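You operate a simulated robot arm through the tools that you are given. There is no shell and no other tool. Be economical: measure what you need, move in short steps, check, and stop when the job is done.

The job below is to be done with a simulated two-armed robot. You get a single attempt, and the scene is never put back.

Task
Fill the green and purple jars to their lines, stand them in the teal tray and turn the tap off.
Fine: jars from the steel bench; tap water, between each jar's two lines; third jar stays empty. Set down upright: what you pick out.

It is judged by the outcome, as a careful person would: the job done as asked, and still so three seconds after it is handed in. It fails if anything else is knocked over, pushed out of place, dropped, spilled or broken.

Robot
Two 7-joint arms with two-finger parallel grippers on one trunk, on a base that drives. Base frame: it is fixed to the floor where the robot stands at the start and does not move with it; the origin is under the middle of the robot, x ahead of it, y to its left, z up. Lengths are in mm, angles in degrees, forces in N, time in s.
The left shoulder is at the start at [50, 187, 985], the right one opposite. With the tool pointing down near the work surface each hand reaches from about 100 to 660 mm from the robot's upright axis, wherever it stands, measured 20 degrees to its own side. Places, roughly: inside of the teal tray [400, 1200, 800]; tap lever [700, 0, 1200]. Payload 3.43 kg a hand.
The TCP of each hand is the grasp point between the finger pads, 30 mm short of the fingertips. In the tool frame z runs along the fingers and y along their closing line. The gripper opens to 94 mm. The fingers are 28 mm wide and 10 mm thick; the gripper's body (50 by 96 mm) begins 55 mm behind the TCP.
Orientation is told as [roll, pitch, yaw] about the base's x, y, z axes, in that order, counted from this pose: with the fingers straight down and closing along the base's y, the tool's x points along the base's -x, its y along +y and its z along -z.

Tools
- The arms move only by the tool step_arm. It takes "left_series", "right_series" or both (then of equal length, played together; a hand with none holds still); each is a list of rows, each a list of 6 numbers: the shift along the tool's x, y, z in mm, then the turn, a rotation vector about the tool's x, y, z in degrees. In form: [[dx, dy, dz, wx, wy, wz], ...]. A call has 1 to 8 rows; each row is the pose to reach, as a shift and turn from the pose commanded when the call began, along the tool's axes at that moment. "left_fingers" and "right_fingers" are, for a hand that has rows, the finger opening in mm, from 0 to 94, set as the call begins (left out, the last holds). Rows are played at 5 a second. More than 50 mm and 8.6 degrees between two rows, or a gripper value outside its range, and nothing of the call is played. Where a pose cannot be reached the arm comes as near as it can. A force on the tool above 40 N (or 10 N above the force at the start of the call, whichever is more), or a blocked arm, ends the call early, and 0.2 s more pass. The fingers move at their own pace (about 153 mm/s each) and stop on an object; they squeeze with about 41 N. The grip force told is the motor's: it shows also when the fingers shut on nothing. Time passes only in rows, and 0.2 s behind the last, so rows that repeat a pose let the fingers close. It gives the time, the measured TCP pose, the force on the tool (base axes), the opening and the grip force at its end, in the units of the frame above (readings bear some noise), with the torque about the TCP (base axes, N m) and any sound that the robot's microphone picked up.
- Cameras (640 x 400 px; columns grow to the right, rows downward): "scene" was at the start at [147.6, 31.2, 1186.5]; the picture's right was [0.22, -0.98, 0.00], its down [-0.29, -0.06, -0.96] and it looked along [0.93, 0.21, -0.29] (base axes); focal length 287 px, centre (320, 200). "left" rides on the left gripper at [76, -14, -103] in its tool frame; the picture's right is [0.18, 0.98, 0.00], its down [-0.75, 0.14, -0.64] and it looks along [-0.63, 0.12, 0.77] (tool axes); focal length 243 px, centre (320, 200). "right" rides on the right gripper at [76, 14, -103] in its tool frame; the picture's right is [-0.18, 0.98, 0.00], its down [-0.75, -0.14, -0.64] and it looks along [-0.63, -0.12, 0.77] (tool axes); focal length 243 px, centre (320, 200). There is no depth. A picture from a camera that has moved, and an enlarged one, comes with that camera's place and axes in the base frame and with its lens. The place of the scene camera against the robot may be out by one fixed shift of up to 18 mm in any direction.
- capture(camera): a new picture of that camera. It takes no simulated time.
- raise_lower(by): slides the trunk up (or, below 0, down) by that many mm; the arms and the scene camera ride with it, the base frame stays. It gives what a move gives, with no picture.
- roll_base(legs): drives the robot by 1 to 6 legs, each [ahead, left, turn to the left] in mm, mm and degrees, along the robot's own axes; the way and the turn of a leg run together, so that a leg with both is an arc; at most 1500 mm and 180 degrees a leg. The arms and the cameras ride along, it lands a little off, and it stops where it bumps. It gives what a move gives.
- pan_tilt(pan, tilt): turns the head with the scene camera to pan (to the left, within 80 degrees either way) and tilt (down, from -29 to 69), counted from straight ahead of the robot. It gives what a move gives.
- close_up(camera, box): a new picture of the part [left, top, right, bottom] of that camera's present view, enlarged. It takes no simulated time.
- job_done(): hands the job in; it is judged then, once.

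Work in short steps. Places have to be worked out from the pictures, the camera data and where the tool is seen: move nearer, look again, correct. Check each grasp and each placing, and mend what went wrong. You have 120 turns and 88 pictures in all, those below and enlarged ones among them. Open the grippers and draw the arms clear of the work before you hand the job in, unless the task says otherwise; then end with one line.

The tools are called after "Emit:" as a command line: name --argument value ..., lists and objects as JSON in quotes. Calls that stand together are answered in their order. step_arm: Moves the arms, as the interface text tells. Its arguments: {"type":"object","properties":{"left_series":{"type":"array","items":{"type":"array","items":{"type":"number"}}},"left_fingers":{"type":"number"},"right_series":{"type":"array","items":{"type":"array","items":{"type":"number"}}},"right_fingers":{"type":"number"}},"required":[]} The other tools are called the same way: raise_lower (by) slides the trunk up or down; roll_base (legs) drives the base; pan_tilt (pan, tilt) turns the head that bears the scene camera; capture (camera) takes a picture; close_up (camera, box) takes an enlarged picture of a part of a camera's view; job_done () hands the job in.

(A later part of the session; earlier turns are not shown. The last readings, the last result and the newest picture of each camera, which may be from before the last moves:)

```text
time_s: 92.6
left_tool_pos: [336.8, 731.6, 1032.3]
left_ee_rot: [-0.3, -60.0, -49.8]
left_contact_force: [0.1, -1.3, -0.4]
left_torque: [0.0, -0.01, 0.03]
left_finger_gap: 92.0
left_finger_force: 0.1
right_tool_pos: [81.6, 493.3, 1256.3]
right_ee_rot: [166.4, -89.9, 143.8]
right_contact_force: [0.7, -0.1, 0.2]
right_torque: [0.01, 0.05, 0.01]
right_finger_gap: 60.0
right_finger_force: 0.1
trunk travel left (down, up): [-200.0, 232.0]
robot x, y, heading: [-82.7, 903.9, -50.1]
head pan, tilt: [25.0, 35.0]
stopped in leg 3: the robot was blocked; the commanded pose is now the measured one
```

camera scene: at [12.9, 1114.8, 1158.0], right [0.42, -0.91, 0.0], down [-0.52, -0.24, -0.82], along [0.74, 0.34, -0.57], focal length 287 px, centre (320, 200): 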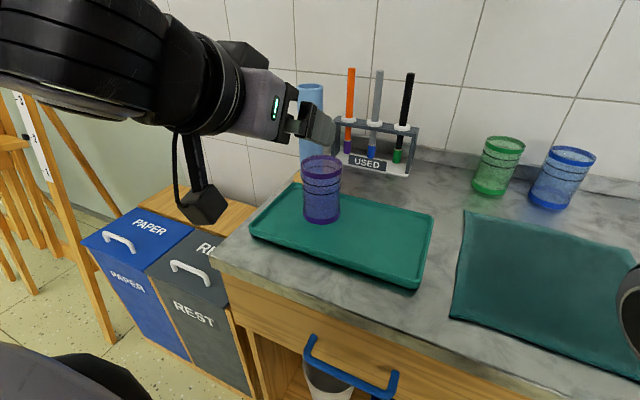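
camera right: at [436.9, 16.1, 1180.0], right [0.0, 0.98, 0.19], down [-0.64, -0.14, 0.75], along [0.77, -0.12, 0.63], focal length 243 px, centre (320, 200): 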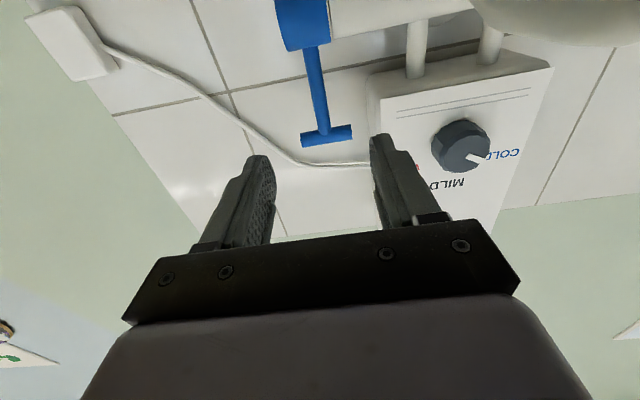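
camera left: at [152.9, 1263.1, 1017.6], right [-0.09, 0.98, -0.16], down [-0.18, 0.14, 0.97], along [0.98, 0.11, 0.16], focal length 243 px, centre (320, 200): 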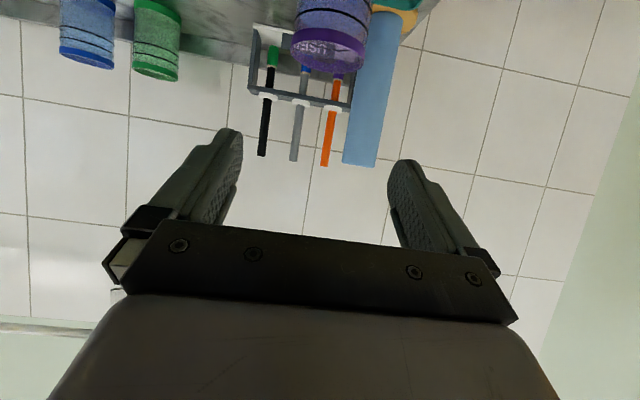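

I swing the left hand to face the green jar.

Emit:
step_arm --left_series '[[9.3, 39.7, -8.1, -5.4, 0, -3.1], [18.7, 79.4, -16.3, -10.8, 0, -6.3], [28, 119.1, -24.4, -16.2, 0, -9.4], [37.4, 158.9, -32.6, -21.7, 0, -12.5], [46.7, 198.6, -40.7, -27.1, 0, -15.6], [56, 238.3, -48.8, -32.5, 0, -18.8], [65.4, 278, -57, -37.9, 0, -21.9], [74.7, 317.7, -65.1, -43.3, 0, -25]]' --left_fingers 94

Emit:
capture --camera "left"

```text
time_s: 94.4
left_tool_pos: [521.3, 1008.1, 998.4]
left_ee_rot: [-0.2, -59.9, 0.4]
left_contact_force: [-0.3, 0.1, -0.4]
left_torque: [-0.03, -0.04, 0.01]
left_finger_gap: 93.9
left_finger_force: 0.1
left hand out of reach, approached as far as the arm can: row 2, 3, 4, 5
right_tool_pos: [82.3, 493.0, 1257.7]
right_ee_rot: [165.3, -89.9, 145.0]
right_contact_force: [-0.7, 0.1, -0.5]
right_torque: [0.0, -0.02, 0.0]
right_finger_gap: 60.0
right_finger_force: 0.1
trunk travel left (down, up): [-200.0, 232.0]
robot x, y, heading: [-83.8, 906.4, -49.7]
head pan, tilt: [25.0, 35.0]
```

```text
25 pictures are left
camera left: at [394.0, 993.7, 984.9], right [-0.09, 0.98, -0.16], down [-0.18, 0.14, 0.97], along [0.98, 0.12, 0.16], focal length 243 px, centre (320, 200)
```

left: 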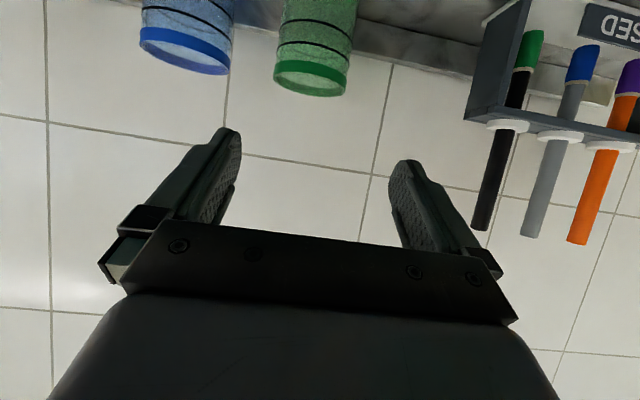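

Green jar ≈ (642,998). I move to the pre-grasp position.

Emit:
step_arm --left_series '[[17, -2.5, 24, 0, 0, 0], [34, -5, 48, 0, 0, 0], [51, -7.5, 72, 0, 0, 0], [67.7, -10, 96.8, 0, 0, 0], [67.7, -10, 96.8, 0, 0, 0]]'

Emit:
capture --camera "left"

```text
time_s: 95.6
left_tool_pos: [569.8, 998.0, 892.5]
left_ee_rot: [-0.2, -59.9, 0.2]
left_contact_force: [0.4, 0.2, -0.2]
left_torque: [0.02, 0.0, -0.01]
left_finger_gap: 93.9
left_finger_force: 0.1
right_tool_pos: [82.9, 491.7, 1255.0]
right_ee_rot: [163.5, -89.9, 146.8]
right_contact_force: [-0.7, 0.4, -0.1]
right_torque: [0.02, 0.0, 0.0]
right_finger_gap: 59.9
right_finger_force: 0.1
trunk travel left (down, up): [-200.0, 232.0]
robot x, y, heading: [-86.8, 903.1, -49.9]
head pan, tilt: [25.0, 35.0]
```

```text
24 pictures are left
camera left: at [443.2, 984.2, 877.4], right [-0.09, 0.98, -0.16], down [-0.18, 0.14, 0.97], along [0.98, 0.12, 0.16], focal length 243 px, centre (320, 200)
```

left: 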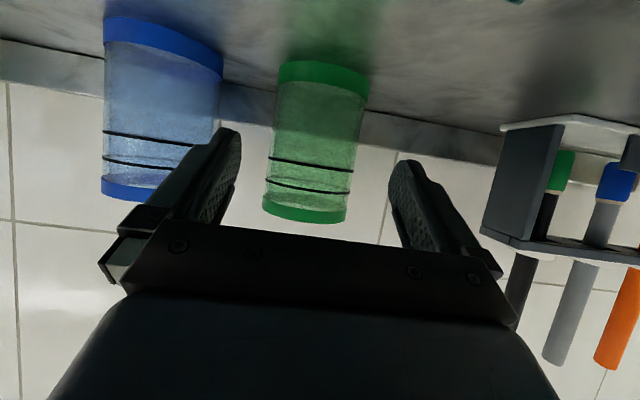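

Aligned. I slide forward 77 mm and close on the green jar.

Emit:
step_arm --left_series '[[-12, 1, 14, 0, 0, 0], [-22, 2, 31, 0, 0, 0], [-32, 2, 48, 0, 0, 0], [-42, 2, 64.7, 0, 0, 0], [-42, 2, 64.7, 0, 0, 0]]'

Emit:
capture --camera "left"

```text
time_s: 96.8
left_tool_pos: [646.0, 1001.1, 896.6]
left_ee_rot: [-0.2, -59.9, 0.3]
left_contact_force: [-0.2, 0.6, 0.2]
left_torque: [-0.02, 0.0, 0.02]
left_finger_gap: 94.0
left_finger_force: 0.1
right_tool_pos: [82.4, 493.4, 1256.8]
right_ee_rot: [163.2, -89.8, 147.2]
right_contact_force: [-0.2, 0.2, 0.1]
right_torque: [-0.02, -0.04, 0.01]
right_finger_gap: 60.1
right_finger_force: 0.0
trunk travel left (down, up): [-200.0, 232.0]
robot x, y, heading: [-87.0, 903.8, -50.1]
head pan, tilt: [25.0, 35.0]
```

```text
23 pictures are left
camera left: at [519.6, 986.7, 881.3], right [-0.09, 0.98, -0.16], down [-0.18, 0.14, 0.97], along [0.98, 0.12, 0.16], focal length 243 px, centre (320, 200)
```

left: 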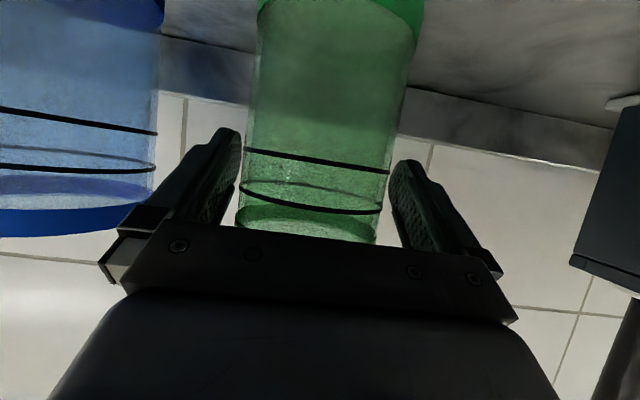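

Well centred; I close.

Emit:
step_arm --left_series '[[0, -1.5, 0, 0, 0, 0], [0, -1.5, 0, 0, 0, 0], [0, -1.5, 0, 0, 0, 0], [0, -1.5, 0, 0, 0, 0]]' --left_fingers 60

Emit:
step_arm --left_series '[[-4.3, 0, -2.5, 0, 0, 0], [-20, 0, -11.5, 0, 0, 0], [-41.6, 0, -24, 0, 0, 0], [-82.3, 0, -47.5, 0, 0, 0], [-66, 0, -75, 0, 0, 0], [-50, 0, -103, 0, 0, 0], [-34, 0, -131, 0, 0, 0], [-18, 0, -159, 0, 0, 0]]'

Emit:
capture --camera "left"

```text
time_s: 97.8
left_tool_pos: [647.0, 999.3, 896.0]
left_ee_rot: [-0.1, -59.8, 0.2]
left_contact_force: [0.2, -1.1, 0.8]
left_torque: [-0.01, 0.0, -0.01]
left_finger_gap: 69.3
left_finger_force: 41.4
right_tool_pos: [82.2, 493.0, 1256.1]
right_ee_rot: [161.0, -89.9, 149.2]
right_contact_force: [-0.5, 0.2, -0.7]
right_torque: [-0.02, -0.01, 0.01]
right_finger_gap: 59.9
right_finger_force: 0.0
trunk travel left (down, up): [-200.0, 232.0]
robot x, y, heading: [-83.2, 908.9, -50.0]
head pan, tilt: [25.0, 35.0]
```

```text
time_s: 99.6
left_tool_pos: [518.9, 998.9, 992.4]
left_ee_rot: [-0.2, -59.9, 0.1]
left_contact_force: [0.2, -0.3, -0.6]
left_torque: [-0.04, -0.01, 0.03]
left_finger_gap: 69.0
left_finger_force: 41.2
right_tool_pos: [82.3, 493.0, 1257.2]
right_ee_rot: [160.8, -89.9, 149.4]
right_contact_force: [0.8, 0.3, -0.5]
right_torque: [0.01, 0.02, 0.02]
right_finger_gap: 60.0
right_finger_force: 0.0
trunk travel left (down, up): [-200.0, 232.0]
robot x, y, heading: [-83.9, 908.2, -49.9]
head pan, tilt: [25.0, 35.0]
```

```text
22 pictures are left
camera left: at [391.2, 985.0, 977.2], right [-0.09, 0.98, -0.16], down [-0.18, 0.14, 0.97], along [0.98, 0.12, 0.16], focal length 243 px, centre (320, 200)
```

left: 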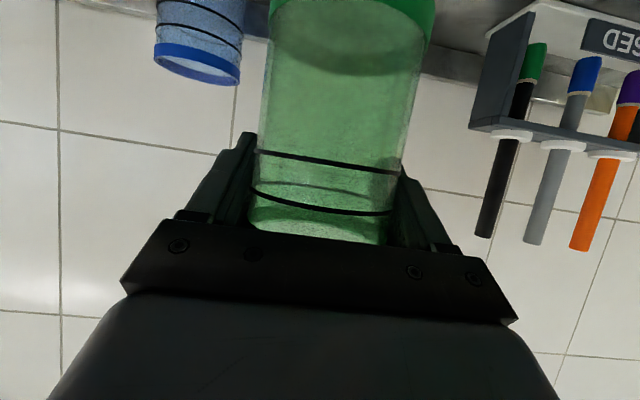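

Green jar held. I swing it in front of the robot, then drive back to the tap as before.

Emit:
step_arm --left_series '[[2, -44.5, -13, 5.4, 0, 3.1], [4, -89, -26, 10.8, 0, 6.3], [6, -133.5, -39, 16.2, 0, 9.4], [8, -178, -52, 21.7, 0, 12.5], [10, -222.5, -65, 27.1, 0, 15.6], [12, -267, -78, 32.5, 0, 18.8], [14, -311.5, -91, 37.9, 0, 21.9], [16.1, -356, -103.9, 43.3, 0, 25]]'

Emit:
roll_base --legs '[[-38.6, -46, 0], [0, 0, 50], [0, -815, 0], [140, 0, 0]]'

```text
time_s: 101.4
left_tool_pos: [419.5, 643.1, 1030.7]
left_ee_rot: [-0.1, -60.0, -50.0]
left_contact_force: [-0.6, -0.7, -0.5]
left_torque: [0.0, 0.0, 0.01]
left_finger_gap: 69.0
left_finger_force: 41.0
right_tool_pos: [82.3, 492.5, 1254.9]
right_ee_rot: [155.1, -89.8, 155.2]
right_contact_force: [0.5, 0.2, 0.7]
right_torque: [0.01, 0.0, 0.02]
right_finger_gap: 59.8
right_finger_force: 0.1
trunk travel left (down, up): [-200.0, 232.0]
robot x, y, heading: [-83.4, 905.4, -50.1]
head pan, tilt: [25.0, 35.0]
```

```text
time_s: 112.8
left_tool_pos: [525.3, 323.2, 1030.7]
left_ee_rot: [-0.2, -60.0, 0.7]
left_contact_force: [-0.8, -0.1, -0.3]
left_torque: [-0.02, -0.01, -0.01]
left_finger_gap: 69.0
left_finger_force: 41.6
right_tool_pos: [425.2, -33.9, 1256.9]
right_ee_rot: [163.0, -89.9, -162.3]
right_contact_force: [-0.2, 0.0, -0.1]
right_torque: [0.0, -0.03, -0.01]
right_finger_gap: 59.9
right_finger_force: 0.1
trunk travel left (down, up): [-200.0, 232.0]
robot x, y, heading: [-0.8, 103.8, 0.2]
head pan, tilt: [25.0, 35.0]
```

I bring the green jar under the spout (same place) and the right hand back before the lever together.

Emit:
step_arm --left_series '[[10, -20, 3, 5.9, 0, 3.4], [20, -45, 6, 11.7, 0, 6.8], [31, -70, 8, 17.6, 0, 10.2], [42, -100, 8, 23.5, 0, 13.5], [46, -130, 4, 29.3, 0, 16.9], [50, -160, 0, 35.2, 0, 20.3], [53, -187, -3, 35.2, 0, 20.3], [54.1, -213, -5.7, 35.2, 0, 20.3]]' --right_series '[[0, 5, 20, 0, 0, 0], [0, 10, 42, 0, 0, 0], [0, 15, 64, 0, 0, 0], [0, 20, 86, 0, 0, 0], [0, 24, 108, 0, 0, 0], [0, 28, 130, 0, 0, 0], [0, 31, 152, 0, 0, 0], [1, 33.5, 175, 0, 0, 0]]'

Emit:
pan_tilt --pan 5 --tilt 25

Emit:
close_up --camera "scene" --box '[240, 120, 420, 280]'

Emit:
capture --camera "right"

```text
time_s: 114.2
left_tool_pos: [518.8, 236.9, 1024.4]
left_ee_rot: [15.5, -62.0, -44.4]
left_contact_force: [-0.2, 0.4, -1.1]
left_torque: [0.03, 0.01, 0.01]
left_finger_gap: 68.7
left_finger_force: 41.1
right_tool_pos: [549.8, -3.7, 1255.1]
right_ee_rot: [173.8, -89.7, -173.4]
right_contact_force: [0.3, 0.4, 0.2]
right_torque: [0.0, -0.02, -0.02]
right_finger_gap: 60.3
right_finger_force: 0.1
trunk travel left (down, up): [-200.0, 232.0]
robot x, y, heading: [1.6, 106.9, 0.6]
head pan, tilt: [25.0, 35.0]
stopped in row 7 (left hand): the arm was blocked; the commanded pose is now the measured one
```

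```text
time_s: 115.0
left_tool_pos: [519.5, 236.5, 1023.8]
left_ee_rot: [14.7, -61.9, -43.8]
left_contact_force: [-0.2, 0.2, -0.8]
left_torque: [0.0, 0.02, 0.01]
left_finger_gap: 68.7
left_finger_force: 40.9
right_tool_pos: [550.1, -2.7, 1256.7]
right_ee_rot: [-142.3, -89.7, 142.9]
right_contact_force: [-0.7, 0.4, -0.5]
right_torque: [0.0, 0.01, 0.01]
right_finger_gap: 60.4
right_finger_force: 0.0
trunk travel left (down, up): [-200.0, 232.0]
robot x, y, heading: [-0.6, 97.4, 0.4]
head pan, tilt: [5.0, 25.0]
```

```text
2.50 times, centred on (330, 200) of scene
camera zoom: at [148.6, 124.5, 1173.9], right [0.1, -1.0, 0.0], down [-0.42, -0.04, -0.91], along [0.9, 0.09, -0.42], focal length 718 px, centre (295, 200)
```

zoom: 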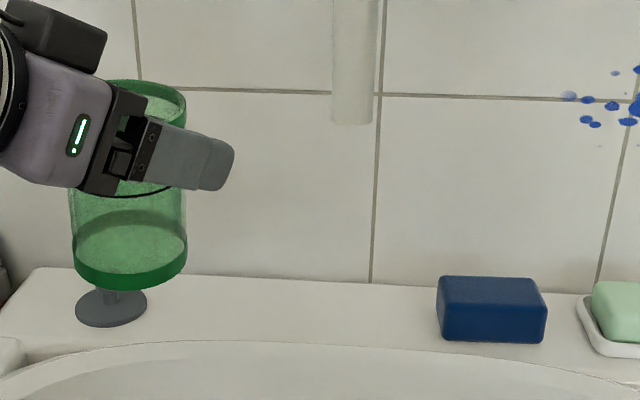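

```text
20 pictures are left
camera right: at [447.5, 12.0, 1180.7], right [-0.01, 0.98, 0.18], down [-0.64, -0.15, 0.75], along [0.77, -0.11, 0.63], focal length 243 px, centre (320, 200)
```

right: 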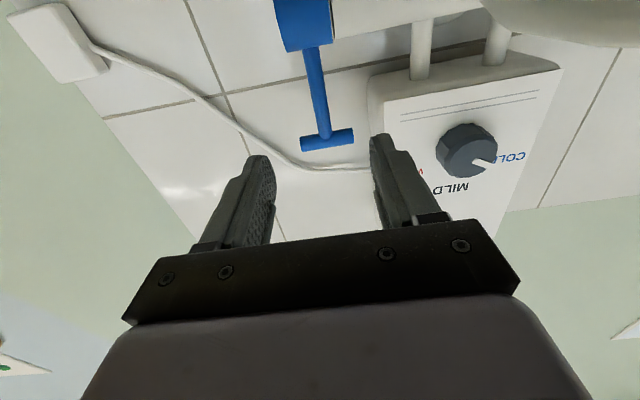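

The left arm was blocked by its own limits in mid-way (no contact forces). I first set the orientation right and lower, then move toward the spout.

Emit:
step_arm --left_series '[[11, -1.5, 6, 4, 0.7, -0.5], [22, -3, 12, 8, 1.5, -1], [33.3, -4.5, 17.2, 11.6, 2.2, -1.6], [33.3, -4.5, 17.2, 11.6, 2.2, -1.6]]'

```text
time_s: 116.2
left_tool_pos: [518.5, 228.8, 1022.0]
left_ee_rot: [6.4, -62.7, -45.9]
left_contact_force: [0.1, -0.8, -1.0]
left_torque: [-0.03, -0.04, 0.04]
left_finger_gap: 68.8
left_finger_force: 40.6
right_tool_pos: [549.8, -12.8, 1254.9]
right_ee_rot: [130.5, -89.5, -129.9]
right_contact_force: [-0.5, 0.0, 0.6]
right_torque: [-0.04, -0.01, -0.03]
right_finger_gap: 60.2
right_finger_force: 0.1
trunk travel left (down, up): [-200.0, 232.0]
robot x, y, heading: [2.4, 101.7, 0.2]
head pan, tilt: [5.0, 25.0]
stopped in row 4 (left hand): the arm was blocked; the commanded pose is now the measured one
```

Blocked again; I look at the whole left arm.

Emit:
pan_tilt --pan 30 --tilt 35

Emit:
capture --camera "scene"

```text
time_s: 117.1
left_tool_pos: [519.7, 229.3, 1019.0]
left_ee_rot: [5.6, -62.4, -45.2]
left_contact_force: [0.8, 0.3, -0.3]
left_torque: [0.0, -0.03, 0.05]
left_finger_gap: 69.0
left_finger_force: 41.0
right_tool_pos: [551.5, -11.2, 1256.5]
right_ee_rot: [116.1, -89.6, -115.6]
right_contact_force: [0.7, 0.8, -0.4]
right_torque: [-0.01, 0.03, -0.02]
right_finger_gap: 60.0
right_finger_force: 0.1
trunk travel left (down, up): [-200.0, 232.0]
robot x, y, heading: [1.5, 98.8, 0.5]
head pan, tilt: [30.0, 35.0]
```

```text
19 pictures are left
camera scene: at [133.6, 152.9, 1158.4], right [0.5, -0.86, 0.0], down [-0.49, -0.28, -0.82], along [0.71, 0.42, -0.57], focal length 287 px, centre (320, 200)
```

scene: 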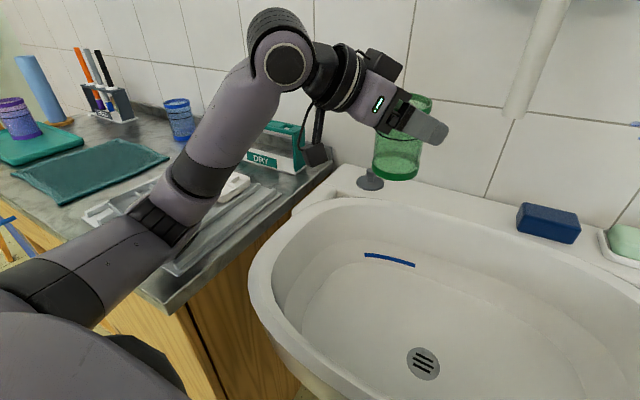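

The elbow has sunk low against the drainer on the bench. I raise the trunk first to lift it clear.

Emit:
raise_lower --by 90

Emit:
step_arm --left_series '[[4.9, 11.5, -8.4, -5.7, 0.6, -3.6], [9.9, 22.9, -16.7, -11.3, 1.1, -7.2], [14.8, 34.4, -25, -17, 1.7, -10.8], [19.7, 45.8, -33.4, -22.7, 2.3, -14.3], [24.7, 57.3, -41.8, -28.3, 2.8, -17.9], [29.6, 68.7, -50.1, -34, 3.4, -21.5]]'

Emit:
capture --camera "scene"

```text
time_s: 118.3
left_tool_pos: [521.3, 234.1, 1102.9]
left_ee_rot: [4.4, -62.3, -44.1]
left_contact_force: [0.8, 0.1, -1.1]
left_torque: [-0.01, 0.0, 0.0]
left_finger_gap: 68.6
left_finger_force: 41.2
right_tool_pos: [552.5, -5.5, 1345.7]
right_ee_rot: [-174.6, -90.0, 175.1]
right_contact_force: [0.5, 0.4, -0.5]
right_torque: [-0.01, 0.0, 0.01]
right_finger_gap: 59.7
right_finger_force: 0.1
trunk travel left (down, up): [-290.0, 142.0]
robot x, y, heading: [3.5, 98.5, 0.6]
head pan, tilt: [30.0, 35.0]
```

```text
time_s: 119.7
left_tool_pos: [520.3, 323.6, 1103.6]
left_ee_rot: [-0.6, -59.4, 0.7]
left_contact_force: [0.7, -0.1, 0.0]
left_torque: [0.01, -0.02, 0.0]
left_finger_gap: 68.7
left_finger_force: 40.7
right_tool_pos: [553.1, -6.3, 1347.5]
right_ee_rot: [-179.4, -89.9, 179.9]
right_contact_force: [-0.9, 0.3, -1.1]
right_torque: [0.01, -0.03, 0.03]
right_finger_gap: 59.9
right_finger_force: 0.0
trunk travel left (down, up): [-290.0, 142.0]
robot x, y, heading: [1.3, 102.1, 0.6]
head pan, tilt: [30.0, 35.0]
```

```text
18 pictures are left
camera scene: at [135.0, 158.0, 1248.0], right [0.5, -0.86, 0.0], down [-0.5, -0.29, -0.82], along [0.71, 0.41, -0.57], focal length 287 px, centre (320, 200)
```

scene: 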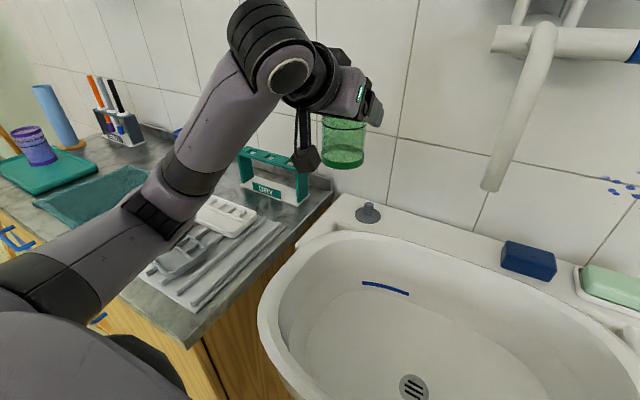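

Clear now. I zoom to see whether the drainer items were disturbed.

Emit:
close_up --camera "scene" --box '[110, 160, 340, 350]'

```text
2.11 times, centred on (225, 255) of scene
camera zoom: at [135.0, 158.0, 1248.0], right [0.5, -0.86, 0.0], down [-0.5, -0.29, -0.82], along [0.71, 0.41, -0.57], focal length 605 px, centre (520, 84)
```

zoom: 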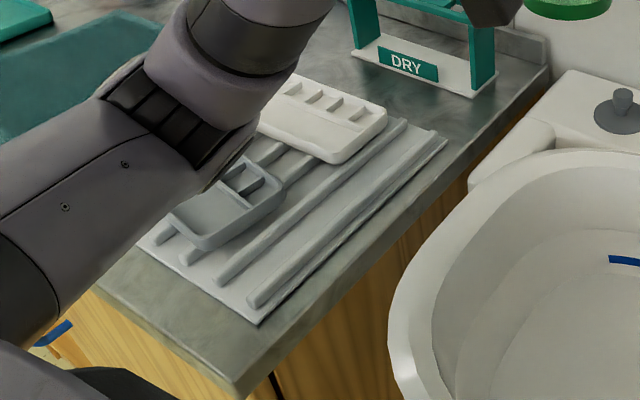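

No evident disturbance. I follow the earlier good route: lower and go toward the spout with yaw 0 first.

Emit:
step_arm --left_series '[[28, -20, 4, 0, 0, 0], [56, -40, 8, 0, 0, 0], [84, -65, 12, 0, 0, 0], [112.4, -90, 15.3, 0, 0, 0], [112.4, -108, 15.3, 0, 0, 0]]'

Emit:
step_arm --left_series '[[0, 0, 0, 6.9, 0, 4], [-1, -10, 2, 13.8, 0, 8], [-3, -25, 5, 20.8, 0, 12], [-5, -40, 9, 27.7, 0, 16], [-8, -60, 14, 34.6, 0, 20], [-8, -80, 14, 34.6, 0, 20], [-8, -80, 14, 34.6, 0, 20]]'

Emit:
capture --camera "scene"

```text
time_s: 120.9
left_tool_pos: [477.3, 215.5, 999.7]
left_ee_rot: [-0.6, -59.4, 0.5]
left_contact_force: [-0.2, -0.1, -0.4]
left_torque: [-0.03, -0.04, -0.01]
left_finger_gap: 68.8
left_finger_force: 41.1
right_tool_pos: [553.1, -5.0, 1345.5]
right_ee_rot: [170.3, -89.8, -169.9]
right_contact_force: [0.3, -0.4, 0.1]
right_torque: [-0.01, 0.01, -0.01]
right_finger_gap: 60.3
right_finger_force: 0.0
trunk travel left (down, up): [-290.0, 142.0]
robot x, y, heading: [3.8, 104.8, 0.4]
head pan, tilt: [30.0, 35.0]
```

```text
time_s: 122.5
left_tool_pos: [492.4, 135.1, 999.3]
left_ee_rot: [-1.1, -59.7, -39.1]
left_contact_force: [0.4, -1.1, 0.5]
left_torque: [0.02, -0.02, -0.01]
left_finger_gap: 68.7
left_finger_force: 40.9
right_tool_pos: [551.4, -5.2, 1346.4]
right_ee_rot: [-178.0, -89.9, 178.5]
right_contact_force: [-0.1, 0.1, 0.1]
right_torque: [-0.05, -0.03, 0.01]
right_finger_gap: 60.0
right_finger_force: 0.1
trunk travel left (down, up): [-290.0, 142.0]
robot x, y, heading: [2.6, 102.1, 0.3]
head pan, tilt: [30.0, 35.0]
```

```text
16 pictures are left
camera scene: at [135.0, 158.0, 1248.0], right [0.51, -0.86, 0.0], down [-0.5, -0.29, -0.82], along [0.71, 0.41, -0.57], focal length 287 px, centre (320, 200)
```

scene: 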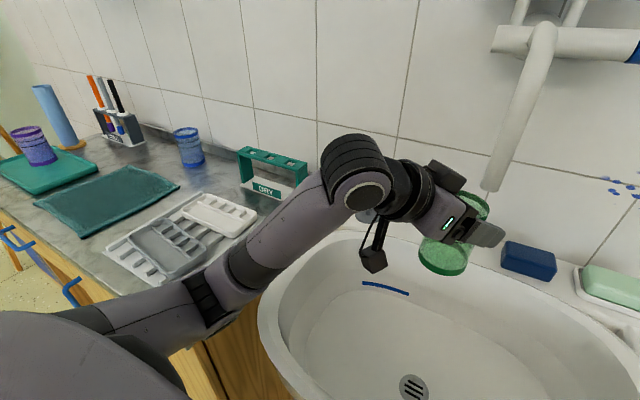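

Good: not blocked, palettes intact. I finish the jar's move under the spout and lower the right hand to lever height.

Emit:
step_arm --left_series '[[1, -5, 5, 0, 0, 0], [2, -12, 12, 0, 0, 0], [3.2, -19, 20.5, 0, 0, 0], [3.2, -19, 20.5, 0, 0, 0]]' --right_series '[[25, 1, 10, 0, 0, 0], [50, 2, 20, 0, 0, 0], [75, 3, 35, 0, 0, 0], [90, 4, 49, 0, 0, 0]]'

Emit:
pan_tilt --pan -3 --tilt 27

Emit:
capture --camera "scene"

Emit:
capture --camera "right"

```text
time_s: 123.5
left_tool_pos: [493.9, 111.9, 986.8]
left_ee_rot: [-1.1, -59.7, -39.0]
left_contact_force: [-0.2, 0.8, -0.7]
left_torque: [0.02, -0.02, 0.0]
left_finger_gap: 68.9
left_finger_force: 40.9
right_tool_pos: [602.1, 0.5, 1255.3]
right_ee_rot: [-163.5, -89.9, 164.1]
right_contact_force: [-0.7, 0.5, -0.1]
right_torque: [0.02, 0.03, -0.01]
right_finger_gap: 59.9
right_finger_force: 0.1
trunk travel left (down, up): [-290.0, 142.0]
robot x, y, heading: [6.7, 103.7, 0.4]
head pan, tilt: [30.0, 35.0]
```

```text
time_s: 124.5
left_tool_pos: [494.6, 111.1, 987.6]
left_ee_rot: [-1.0, -59.8, -39.0]
left_contact_force: [-0.9, -0.8, -1.3]
left_torque: [-0.01, 0.0, -0.02]
left_finger_gap: 68.5
left_finger_force: 40.9
right_tool_pos: [601.9, -0.4, 1256.0]
right_ee_rot: [-175.4, -89.8, 175.9]
right_contact_force: [-0.2, 0.2, 0.1]
right_torque: [0.0, 0.01, -0.01]
right_finger_gap: 59.9
right_finger_force: 0.1
trunk travel left (down, up): [-290.0, 142.0]
robot x, y, heading: [2.4, 100.2, 0.3]
head pan, tilt: [-3.0, 27.0]
```

```text
15 pictures are left
camera scene: at [150.4, 109.3, 1260.5], right [-0.05, -1.0, 0.0], down [-0.45, 0.02, -0.89], along [0.89, -0.04, -0.45], focal length 287 px, centre (320, 200)
```

scene: 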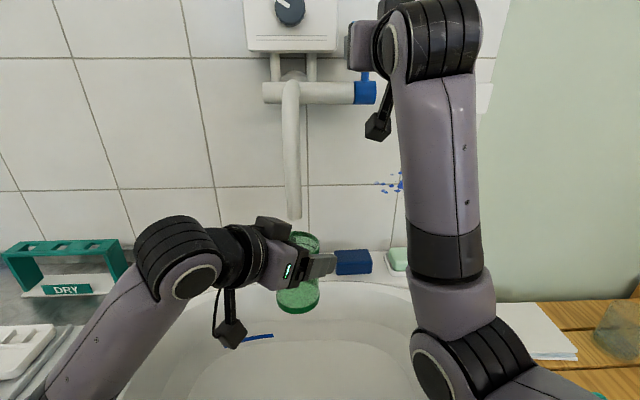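

```text
14 pictures are left
camera right: at [498.7, 13.9, 1179.3], right [-0.01, 0.98, 0.18], down [-0.64, -0.15, 0.75], along [0.77, -0.11, 0.63], focal length 243 px, centre (320, 200)
```

right: 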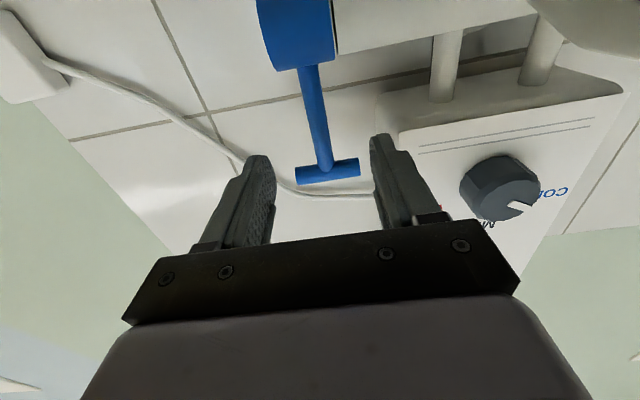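

Jar is well under the spout. I advance onto the lever stem and close.

Emit:
step_arm --right_series '[[0, 0.5, 20, 0, 0, 0], [0, 1, 40, 0, 0, 0], [0, 1.5, 60, 0, 0, 0], [0, 2, 77, 0, 0, 0], [0, 2, 77, 0, 0, 0]]'

Emit:
step_arm --right_series '[[0, 0, 0, 0, 0, 0], [0, 0, 0, 0, 0, 0], [0, 0, 0, 0, 0, 0]]' --right_fingers 5

```text
time_s: 125.7
left_tool_pos: [493.5, 110.1, 986.1]
left_ee_rot: [-1.1, -59.8, -39.0]
left_contact_force: [-0.5, -0.2, -0.5]
left_torque: [0.0, -0.01, 0.0]
left_finger_gap: 68.6
left_finger_force: 40.7
right_tool_pos: [679.5, 2.5, 1254.7]
right_ee_rot: [167.6, -89.9, -167.1]
right_contact_force: [-0.4, 0.4, -0.8]
right_torque: [-0.01, 0.02, -0.02]
right_finger_gap: 60.0
right_finger_force: 0.1
trunk travel left (down, up): [-290.0, 142.0]
robot x, y, heading: [-0.3, 104.8, 0.5]
head pan, tilt: [-3.0, 27.0]
```

```text
time_s: 126.5
left_tool_pos: [492.6, 109.5, 986.9]
left_ee_rot: [-1.1, -59.6, -39.2]
left_contact_force: [-0.2, 0.0, -0.9]
left_torque: [-0.01, -0.02, 0.0]
left_finger_gap: 68.5
left_finger_force: 41.0
right_tool_pos: [679.6, 1.2, 1254.8]
right_ee_rot: [167.1, -89.9, -166.6]
right_contact_force: [1.3, -2.5, 1.0]
right_torque: [-0.05, -0.05, 0.03]
right_finger_gap: 17.1
right_finger_force: 44.8
trunk travel left (down, up): [-290.0, 142.0]
robot x, y, heading: [2.0, 104.2, 0.5]
head pan, tilt: [-3.0, 27.0]
```

Lever gripped. I open it to about 20° and check that the stream enters.

Emit:
step_arm --right_series '[[0.2, 0, -5.4, 0, -5, 0], [0.9, 0, -10.8, 0, -10, 0], [0.9, 0, -17, 0, -15, 0], [0.9, 0, -23.3, 0, -20, 0]]'

Emit:
close_up --camera "scene" --box '[230, 190, 370, 320]'

```text
time_s: 127.5
left_tool_pos: [493.0, 110.1, 987.4]
left_ee_rot: [-1.0, -59.8, -39.0]
left_contact_force: [0.4, 0.7, -0.1]
left_torque: [-0.02, -0.01, 0.01]
left_finger_gap: 68.4
left_finger_force: 40.8
right_tool_pos: [653.1, 0.9, 1256.5]
right_ee_rot: [180.0, -69.5, -179.5]
right_contact_force: [11.1, -3.9, 19.5]
right_torque: [-0.16, -0.88, 0.01]
right_finger_gap: 17.3
right_finger_force: 44.5
trunk travel left (down, up): [-290.0, 142.0]
robot x, y, heading: [2.7, 101.0, 0.3]
head pan, tilt: [-3.0, 27.0]
```

```text
3.08 times, centred on (300, 255) of scene
camera zoom: at [150.2, 108.8, 1260.8], right [-0.05, -1.0, 0.0], down [-0.45, 0.02, -0.89], along [0.89, -0.04, -0.45], focal length 884 px, centre (382, 31)
```

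zoom: 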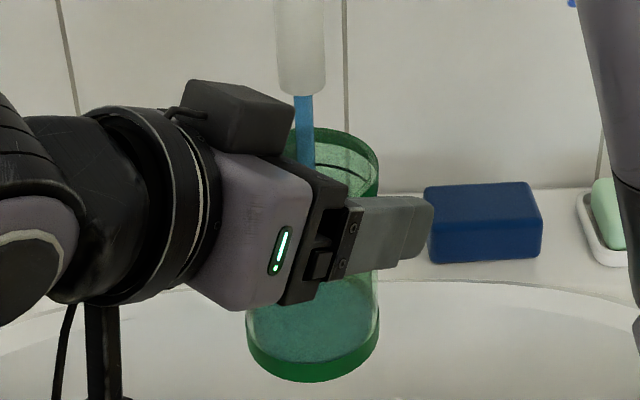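

Stream enters. I wait 3.6 s and then check.

Emit:
step_arm --left_series '[[0, 0, 0, 0, 0, 0], [0, 0, 0, 0, 0, 0], [0, 0, 0, 0, 0, 0], [0, 0, 0, 0, 0, 0], [0, 0, 0, 0, 0, 0], [0, 0, 0, 0, 0, 0], [0, 0, 0, 0, 0, 0], [0, 0, 0, 0, 0, 0]]'

Emit:
step_arm --left_series '[[0, 0, 0, 0, 0, 0], [0, 0, 0, 0, 0, 0], [0, 0, 0, 0, 0, 0], [0, 0, 0, 0, 0, 0], [0, 0, 0, 0, 0, 0], [0, 0, 0, 0, 0, 0], [0, 0, 0, 0, 0, 0], [0, 0, 0, 0, 0, 0]]'

Emit:
close_up --camera "left" --box '[220, 40, 460, 260]'

```text
time_s: 129.3
left_tool_pos: [492.6, 109.4, 987.0]
left_ee_rot: [-0.9, -59.8, -39.2]
left_contact_force: [0.3, 0.2, -1.4]
left_torque: [-0.01, 0.01, 0.02]
left_finger_gap: 68.7
left_finger_force: 41.3
right_tool_pos: [653.9, 2.2, 1257.8]
right_ee_rot: [179.9, -69.7, -179.4]
right_contact_force: [6.0, -5.5, 18.5]
right_torque: [-0.19, -0.58, 0.06]
right_finger_gap: 17.2
right_finger_force: 44.6
trunk travel left (down, up): [-290.0, 142.0]
robot x, y, heading: [4.5, 106.5, 0.3]
head pan, tilt: [-3.0, 27.0]
```

```text
time_s: 131.1
left_tool_pos: [492.6, 110.3, 987.9]
left_ee_rot: [-1.0, -59.9, -39.2]
left_contact_force: [-0.1, -0.9, -1.1]
left_torque: [-0.02, 0.01, 0.03]
left_finger_gap: 68.3
left_finger_force: 41.1
right_tool_pos: [653.6, 1.8, 1257.1]
right_ee_rot: [179.9, -69.8, -179.3]
right_contact_force: [5.4, -6.5, 17.1]
right_torque: [-0.19, -0.45, 0.04]
right_finger_gap: 17.2
right_finger_force: 45.2
trunk travel left (down, up): [-290.0, 142.0]
robot x, y, heading: [3.5, 102.4, 0.2]
head pan, tilt: [-3.0, 27.0]
```

```text
1.82 times, centred on (340, 150) of left
camera zoom: at [385.9, 180.9, 973.0], right [0.56, 0.81, -0.17], down [-0.04, 0.23, 0.97], along [0.83, -0.54, 0.16], focal length 441 px, centre (284, 291)
```

zoom: 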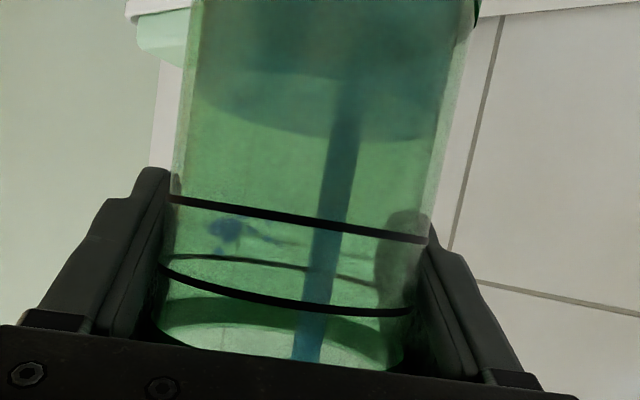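

About 27 mm below the lower line. I wait 2.8 s, then check.

Emit:
step_arm --left_series '[[0, 0, 0, 0, 0, 0], [0, 0, 0, 0, 0, 0], [0, 0, 0, 0, 0, 0], [0, 0, 0, 0, 0, 0], [0, 0, 0, 0, 0, 0], [0, 0, 0, 0, 0, 0], [0, 0, 0, 0, 0, 0], [0, 0, 0, 0, 0, 0]]'

Emit:
step_arm --left_series '[[0, 0, 0, 0, 0, 0], [0, 0, 0, 0, 0, 0], [0, 0, 0, 0, 0, 0], [0, 0, 0, 0, 0, 0]]'

Emit:
close_up --camera "left" --box '[220, 40, 460, 260]'

```text
time_s: 132.9
left_tool_pos: [492.1, 110.8, 987.8]
left_ee_rot: [-1.0, -59.7, -39.2]
left_contact_force: [0.0, -0.3, -1.7]
left_torque: [-0.02, -0.05, 0.02]
left_finger_gap: 68.6
left_finger_force: 40.8
right_tool_pos: [652.7, 1.7, 1257.5]
right_ee_rot: [180.0, -69.7, -179.4]
right_contact_force: [4.0, -5.0, 17.2]
right_torque: [-0.23, -0.37, 0.03]
right_finger_gap: 17.1
right_finger_force: 44.7
trunk travel left (down, up): [-290.0, 142.0]
robot x, y, heading: [-0.8, 103.5, 0.2]
head pan, tilt: [-3.0, 27.0]
```

```text
time_s: 133.9
left_tool_pos: [492.1, 109.6, 987.4]
left_ee_rot: [-1.1, -59.8, -39.3]
left_contact_force: [-1.0, -0.1, -1.4]
left_torque: [-0.03, -0.03, 0.03]
left_finger_gap: 68.7
left_finger_force: 41.1
right_tool_pos: [654.4, 0.7, 1257.1]
right_ee_rot: [179.9, -69.7, -179.5]
right_contact_force: [3.0, -6.7, 17.1]
right_torque: [-0.23, -0.33, 0.05]
right_finger_gap: 17.4
right_finger_force: 44.6
trunk travel left (down, up): [-290.0, 142.0]
robot x, y, heading: [4.4, 101.8, 0.3]
head pan, tilt: [-3.0, 27.0]
```

```text
1.82 times, centred on (340, 150) of left
camera zoom: at [385.8, 180.9, 973.1], right [0.56, 0.81, -0.17], down [-0.04, 0.23, 0.97], along [0.83, -0.54, 0.16], focal length 441 px, centre (284, 291)
```

zoom: 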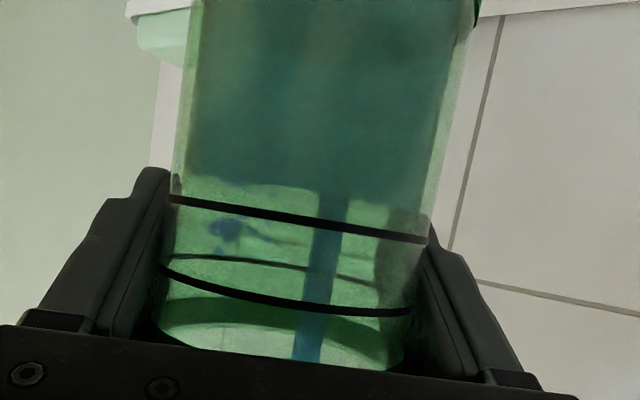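

About 7 mm below the lower line. Hold 1.6 s more and close.

Emit:
step_arm --left_series '[[0, 0, 0, 0, 0, 0], [0, 0, 0, 0, 0, 0], [0, 0, 0, 0, 0, 0], [0, 0, 0, 0, 0, 0], [0, 0, 0, 0, 0, 0]]'

Emit:
step_arm --right_series '[[0, 0, 0, 0, 0, 0], [0, 0, 0, 0, 0, 0], [2.1, 0, 5.9, 0, 5, 0], [4.3, 0, 11.8, 0, 10, 0], [5.8, 0, 17.2, 0, 15, 0], [7.3, 0, 22.7, 0, 20, 0], [7.3, 0, 22.7, 0, 20, 0]]'

Emit:
close_up --camera "left" --box '[220, 40, 460, 260]'

```text
time_s: 135.1
left_tool_pos: [491.5, 109.0, 987.8]
left_ee_rot: [-1.0, -59.8, -39.2]
left_contact_force: [0.6, -0.6, -2.2]
left_torque: [-0.06, 0.01, 0.0]
left_finger_gap: 68.7
left_finger_force: 40.9
right_tool_pos: [653.6, -0.1, 1256.4]
right_ee_rot: [179.9, -69.7, -179.4]
right_contact_force: [1.4, -5.9, 17.2]
right_torque: [-0.22, -0.26, 0.02]
right_finger_gap: 17.4
right_finger_force: 44.8
trunk travel left (down, up): [-290.0, 142.0]
robot x, y, heading: [3.7, 101.8, 0.3]
head pan, tilt: [-3.0, 27.0]
```

```text
time_s: 136.7
left_tool_pos: [492.0, 109.3, 988.6]
left_ee_rot: [-0.9, -59.8, -39.3]
left_contact_force: [-0.1, 0.0, -2.3]
left_torque: [-0.02, -0.01, 0.0]
left_finger_gap: 68.2
left_finger_force: 40.8
right_tool_pos: [677.3, 1.5, 1256.3]
right_ee_rot: [22.3, -89.8, -21.8]
right_contact_force: [-16.1, -5.6, -0.8]
right_torque: [-0.06, 1.0, 0.12]
right_finger_gap: 17.3
right_finger_force: 44.7
trunk travel left (down, up): [-290.0, 142.0]
robot x, y, heading: [4.9, 105.4, 0.3]
head pan, tilt: [-3.0, 27.0]
```

```text
1.82 times, centred on (340, 150) of left
camera zoom: at [385.2, 180.6, 973.2], right [0.56, 0.81, -0.17], down [-0.04, 0.23, 0.97], along [0.83, -0.54, 0.16], focal length 441 px, centre (284, 291)
```

zoom: 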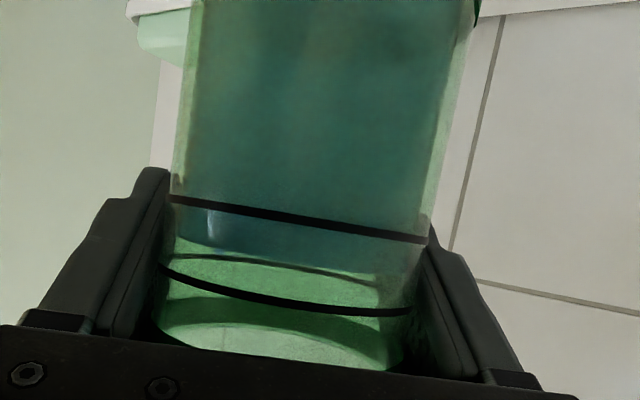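

Green level lies between its lines and the stream stopped. I release the lever and back off.

Emit:
step_arm --right_series '[[0, 0, 0, 0, 0, 0], [0, 0, 0, 0, 0, 0], [0, 0, -30, 0, 0, 0], [0, 0, -60, 0, 0, 0], [0, 0, -100, 0, 0, 0], [0, -10, -140, 0, 0, 0], [0, -20, -180, 0, 0, 0], [0, -35, -220, 0, 0, 0]]' --right_fingers 60

Emit:
capture --camera "scene"

```text
time_s: 138.5
left_tool_pos: [493.1, 109.9, 986.6]
left_ee_rot: [-1.1, -59.7, -39.0]
left_contact_force: [0.1, 0.7, -2.4]
left_torque: [-0.02, -0.04, -0.04]
left_finger_gap: 68.6
left_finger_force: 41.1
right_tool_pos: [462.2, -53.7, 1259.7]
right_ee_rot: [-127.4, -88.4, 124.7]
right_contact_force: [-0.2, 0.4, 0.0]
right_torque: [0.02, -0.02, 0.0]
right_finger_gap: 60.1
right_finger_force: 0.0
trunk travel left (down, up): [-290.0, 142.0]
robot x, y, heading: [0.5, 105.6, 0.4]
head pan, tilt: [-3.0, 27.0]
```

```text
9 pictures are left
camera scene: at [150.4, 109.2, 1260.6], right [-0.05, -1.0, 0.0], down [-0.45, 0.02, -0.89], along [0.89, -0.04, -0.45], focal length 287 px, centre (320, 200)
```

scene: 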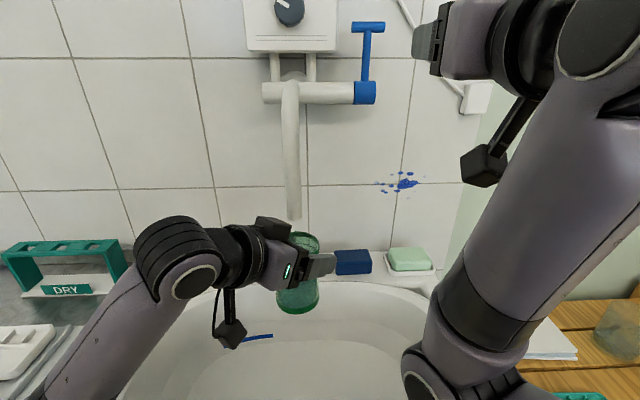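

Tap is off with lever upright. I withdraw the green jar along the way it came.

Emit:
step_arm --left_series '[[2, 9, -13, 0, 0, 0], [5, 22, -28, -4.9, 0, -2.8], [10, 35, -42, -10.5, 0, -6.1], [15, 47, -54, -17, 0, -9.8], [20, 57, -63, -23, 0, -13.3], [24, 66, -70, -29, 0, -16.7], [27.2, 71.5, -75, -34.3, 0, -19.8], [27.2, 71.5, -75, -34.3, 0, -19.8]]'

Emit:
step_arm --left_series '[[-26, 25, 0, 0, 0, 0], [-52, 50, 0, 0, 0, 0], [-75, 75, 10, 0, 0, 0], [-90, 105, 10, 0, 0, 0]]'

```text
time_s: 140.3
left_tool_pos: [479.1, 216.7, 1000.0]
left_ee_rot: [-0.5, -59.4, 0.2]
left_contact_force: [0.0, 0.0, -3.3]
left_torque: [0.0, -0.04, 0.0]
left_finger_gap: 68.3
left_finger_force: 41.1
right_tool_pos: [462.0, -53.2, 1256.1]
right_ee_rot: [-109.0, -88.4, 106.5]
right_contact_force: [-0.8, 0.2, 0.1]
right_torque: [0.01, -0.03, -0.01]
right_finger_gap: 59.8
right_finger_force: 0.1
trunk travel left (down, up): [-290.0, 142.0]
robot x, y, heading: [4.1, 106.0, 0.6]
head pan, tilt: [-3.0, 27.0]
```

```text
time_s: 141.3
left_tool_pos: [532.7, 322.2, 1073.4]
left_ee_rot: [-0.6, -59.5, 0.0]
left_contact_force: [-0.9, 0.4, -2.0]
left_torque: [0.03, -0.05, 0.0]
left_finger_gap: 68.3
left_finger_force: 41.1
right_tool_pos: [464.2, -51.3, 1255.1]
right_ee_rot: [-103.3, -88.4, 100.7]
right_contact_force: [0.6, 0.1, -0.3]
right_torque: [0.01, 0.0, -0.01]
right_finger_gap: 60.1
right_finger_force: 0.1
trunk travel left (down, up): [-290.0, 142.0]
robot x, y, heading: [1.3, 101.1, 0.2]
head pan, tilt: [-3.0, 27.0]
```

Drive to the tray, hand y aimed ≈1155.

Emit:
roll_base --legs '[[-125, 0, 0], [0, 430, 0], [0, 405, 0]]'

Emit:
pan_tilt --pan 35 --tilt 38

Emit:
capture --camera "scene"

```text
time_s: 150.2
left_tool_pos: [407.1, 1149.4, 1071.8]
left_ee_rot: [-0.7, -59.4, -0.1]
left_contact_force: [-1.1, 0.9, -1.6]
left_torque: [0.01, -0.05, -0.03]
left_finger_gap: 68.1
left_finger_force: 41.8
right_tool_pos: [335.7, 777.0, 1253.0]
right_ee_rot: [-95.4, -88.3, 92.5]
right_contact_force: [0.3, -0.2, 1.1]
right_torque: [0.06, 0.01, -0.02]
right_finger_gap: 60.0
right_finger_force: 0.0
trunk travel left (down, up): [-290.0, 142.0]
robot x, y, heading: [-125.9, 932.1, 0.2]
head pan, tilt: [-3.0, 27.0]
```

```text
time_s: 151.2
left_tool_pos: [407.4, 1148.7, 1071.8]
left_ee_rot: [-0.4, -59.5, -0.1]
left_contact_force: [-0.5, 0.1, -2.8]
left_torque: [0.02, -0.04, 0.05]
left_finger_gap: 68.4
left_finger_force: 40.9
right_tool_pos: [336.6, 775.1, 1253.9]
right_ee_rot: [-96.0, -88.3, 93.0]
right_contact_force: [0.1, 1.2, 0.1]
right_torque: [0.0, -0.03, 0.0]
right_finger_gap: 60.1
right_finger_force: 0.1
trunk travel left (down, up): [-290.0, 142.0]
robot x, y, heading: [-123.0, 931.9, -0.0]
head pan, tilt: [35.0, 38.0]
```

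```text
8 pictures are left
camera scene: at [2.3, 992.8, 1243.4], right [0.57, -0.82, 0.0], down [-0.5, -0.35, -0.79], along [0.64, 0.45, -0.62], focal length 287 px, centre (320, 200)
```

scene: 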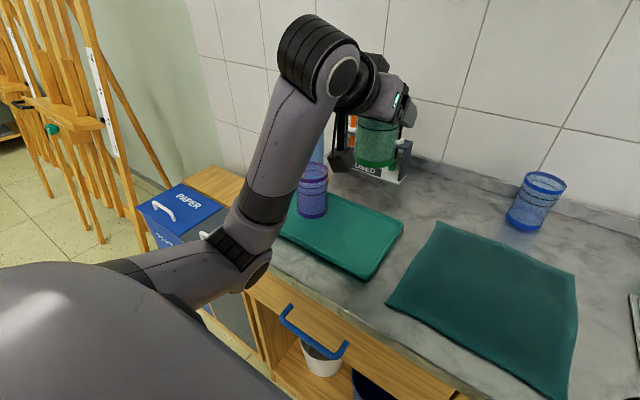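

The elbow is ahead of the bench edge, so lowering swings it away from the bench. I lower to about 960 over the tray's right half.

Emit:
step_arm --left_series '[[25, 2, 12, 0, 0, 0], [50, 4, 24, 0, 0, 0], [76, 6, 36, 0, 0, 0], [101.5, 8, 48.2, 0, 0, 0], [101.5, 8, 48.2, 0, 0, 0]]'

Emit:
capture --camera "scene"

```text
time_s: 152.4
left_tool_pos: [396.4, 1158.0, 959.7]
left_ee_rot: [-0.7, -59.5, 0.0]
left_contact_force: [0.0, -0.5, -3.3]
left_torque: [0.0, -0.06, -0.04]
left_finger_gap: 68.0
left_finger_force: 40.8
right_tool_pos: [337.4, 774.7, 1251.6]
right_ee_rot: [-94.9, -88.3, 92.0]
right_contact_force: [0.0, 0.0, -0.3]
right_torque: [-0.01, -0.02, 0.02]
right_finger_gap: 60.1
right_finger_force: 0.0
trunk travel left (down, up): [-290.0, 142.0]
robot x, y, heading: [-126.5, 929.7, 0.1]
head pan, tilt: [35.0, 38.0]
```

```text
7 pictures are left
camera scene: at [2.3, 992.9, 1243.4], right [0.58, -0.82, 0.0], down [-0.5, -0.35, -0.79], along [0.64, 0.45, -0.62], focal length 287 px, centre (320, 200)
```

scene: 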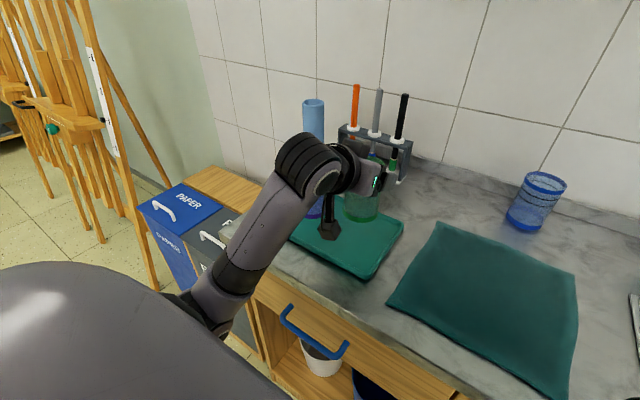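

Over the right half of the tray. I lower further, with a 5 mm nudge toward the middle.

Emit:
step_arm --left_series '[[14, 2, 8, 0, 0, 0], [28, 5, 16, 0, 0, 0], [41.6, 5, 24, 0, 0, 0], [41.6, 5, 24, 0, 0, 0]]'

Emit:
close_up --camera "scene" --box '[260, 130, 440, 290]'

```text
time_s: 153.4
left_tool_pos: [397.0, 1162.1, 910.8]
left_ee_rot: [-0.5, -59.4, -0.1]
left_contact_force: [-0.8, -1.2, -2.3]
left_torque: [-0.01, -0.01, 0.0]
left_finger_gap: 68.0
left_finger_force: 41.1
right_tool_pos: [337.1, 775.5, 1251.3]
right_ee_rot: [-95.1, -88.3, 92.0]
right_contact_force: [0.0, 1.1, -0.2]
right_torque: [0.01, 0.0, -0.01]
right_finger_gap: 60.0
right_finger_force: 0.1
trunk travel left (down, up): [-290.0, 142.0]
robot x, y, heading: [-126.1, 933.2, -0.2]
head pan, tilt: [35.0, 38.0]
```

```text
2.50 times, centred on (350, 210) of scene
camera zoom: at [2.3, 992.9, 1243.4], right [0.58, -0.82, 0.0], down [-0.5, -0.35, -0.79], along [0.64, 0.45, -0.62], focal length 718 px, centre (245, 175)
```

zoom: 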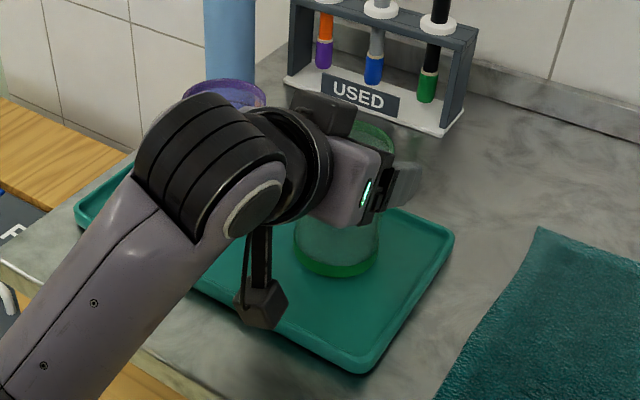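

Inside the tray. I lower slowly until contact.

Emit:
step_arm --left_series '[[2.6, 0, 1.5, 0, 0, 0], [5.2, 0, 3, 0, 0, 0], [5.2, 0, 3, 0, 0, 0]]'

Emit:
step_arm --left_series '[[0.9, 0, 0.5, 0, 0, 0], [1.7, 0, 1, 0, 0, 0], [1.7, 0, 1, 0, 0, 0]]'

```text
time_s: 154.2
left_tool_pos: [396.4, 1162.1, 905.4]
left_ee_rot: [-0.5, -59.3, -0.1]
left_contact_force: [0.0, 0.4, -2.6]
left_torque: [0.0, -0.03, 0.0]
left_finger_gap: 68.1
left_finger_force: 41.2
right_tool_pos: [337.4, 774.2, 1252.7]
right_ee_rot: [-95.4, -88.3, 92.3]
right_contact_force: [0.1, -0.2, 0.5]
right_torque: [-0.02, -0.04, 0.01]
right_finger_gap: 60.0
right_finger_force: 0.0
trunk travel left (down, up): [-290.0, 142.0]
robot x, y, heading: [-126.0, 930.1, 0.1]
head pan, tilt: [35.0, 38.0]
```

```text
time_s: 155.0
left_tool_pos: [396.4, 1162.2, 904.8]
left_ee_rot: [-0.5, -59.7, 0.0]
left_contact_force: [-1.1, 0.1, 4.1]
left_torque: [0.03, -0.08, -0.02]
left_finger_gap: 67.9
left_finger_force: 41.4
right_tool_pos: [336.1, 774.4, 1253.4]
right_ee_rot: [-96.8, -88.3, 93.7]
right_contact_force: [0.4, -0.4, 0.3]
right_torque: [0.01, -0.02, 0.01]
right_finger_gap: 60.1
right_finger_force: 0.0
trunk travel left (down, up): [-290.0, 142.0]
robot x, y, heading: [-127.2, 929.3, -0.0]
head pan, tilt: [35.0, 38.0]
```

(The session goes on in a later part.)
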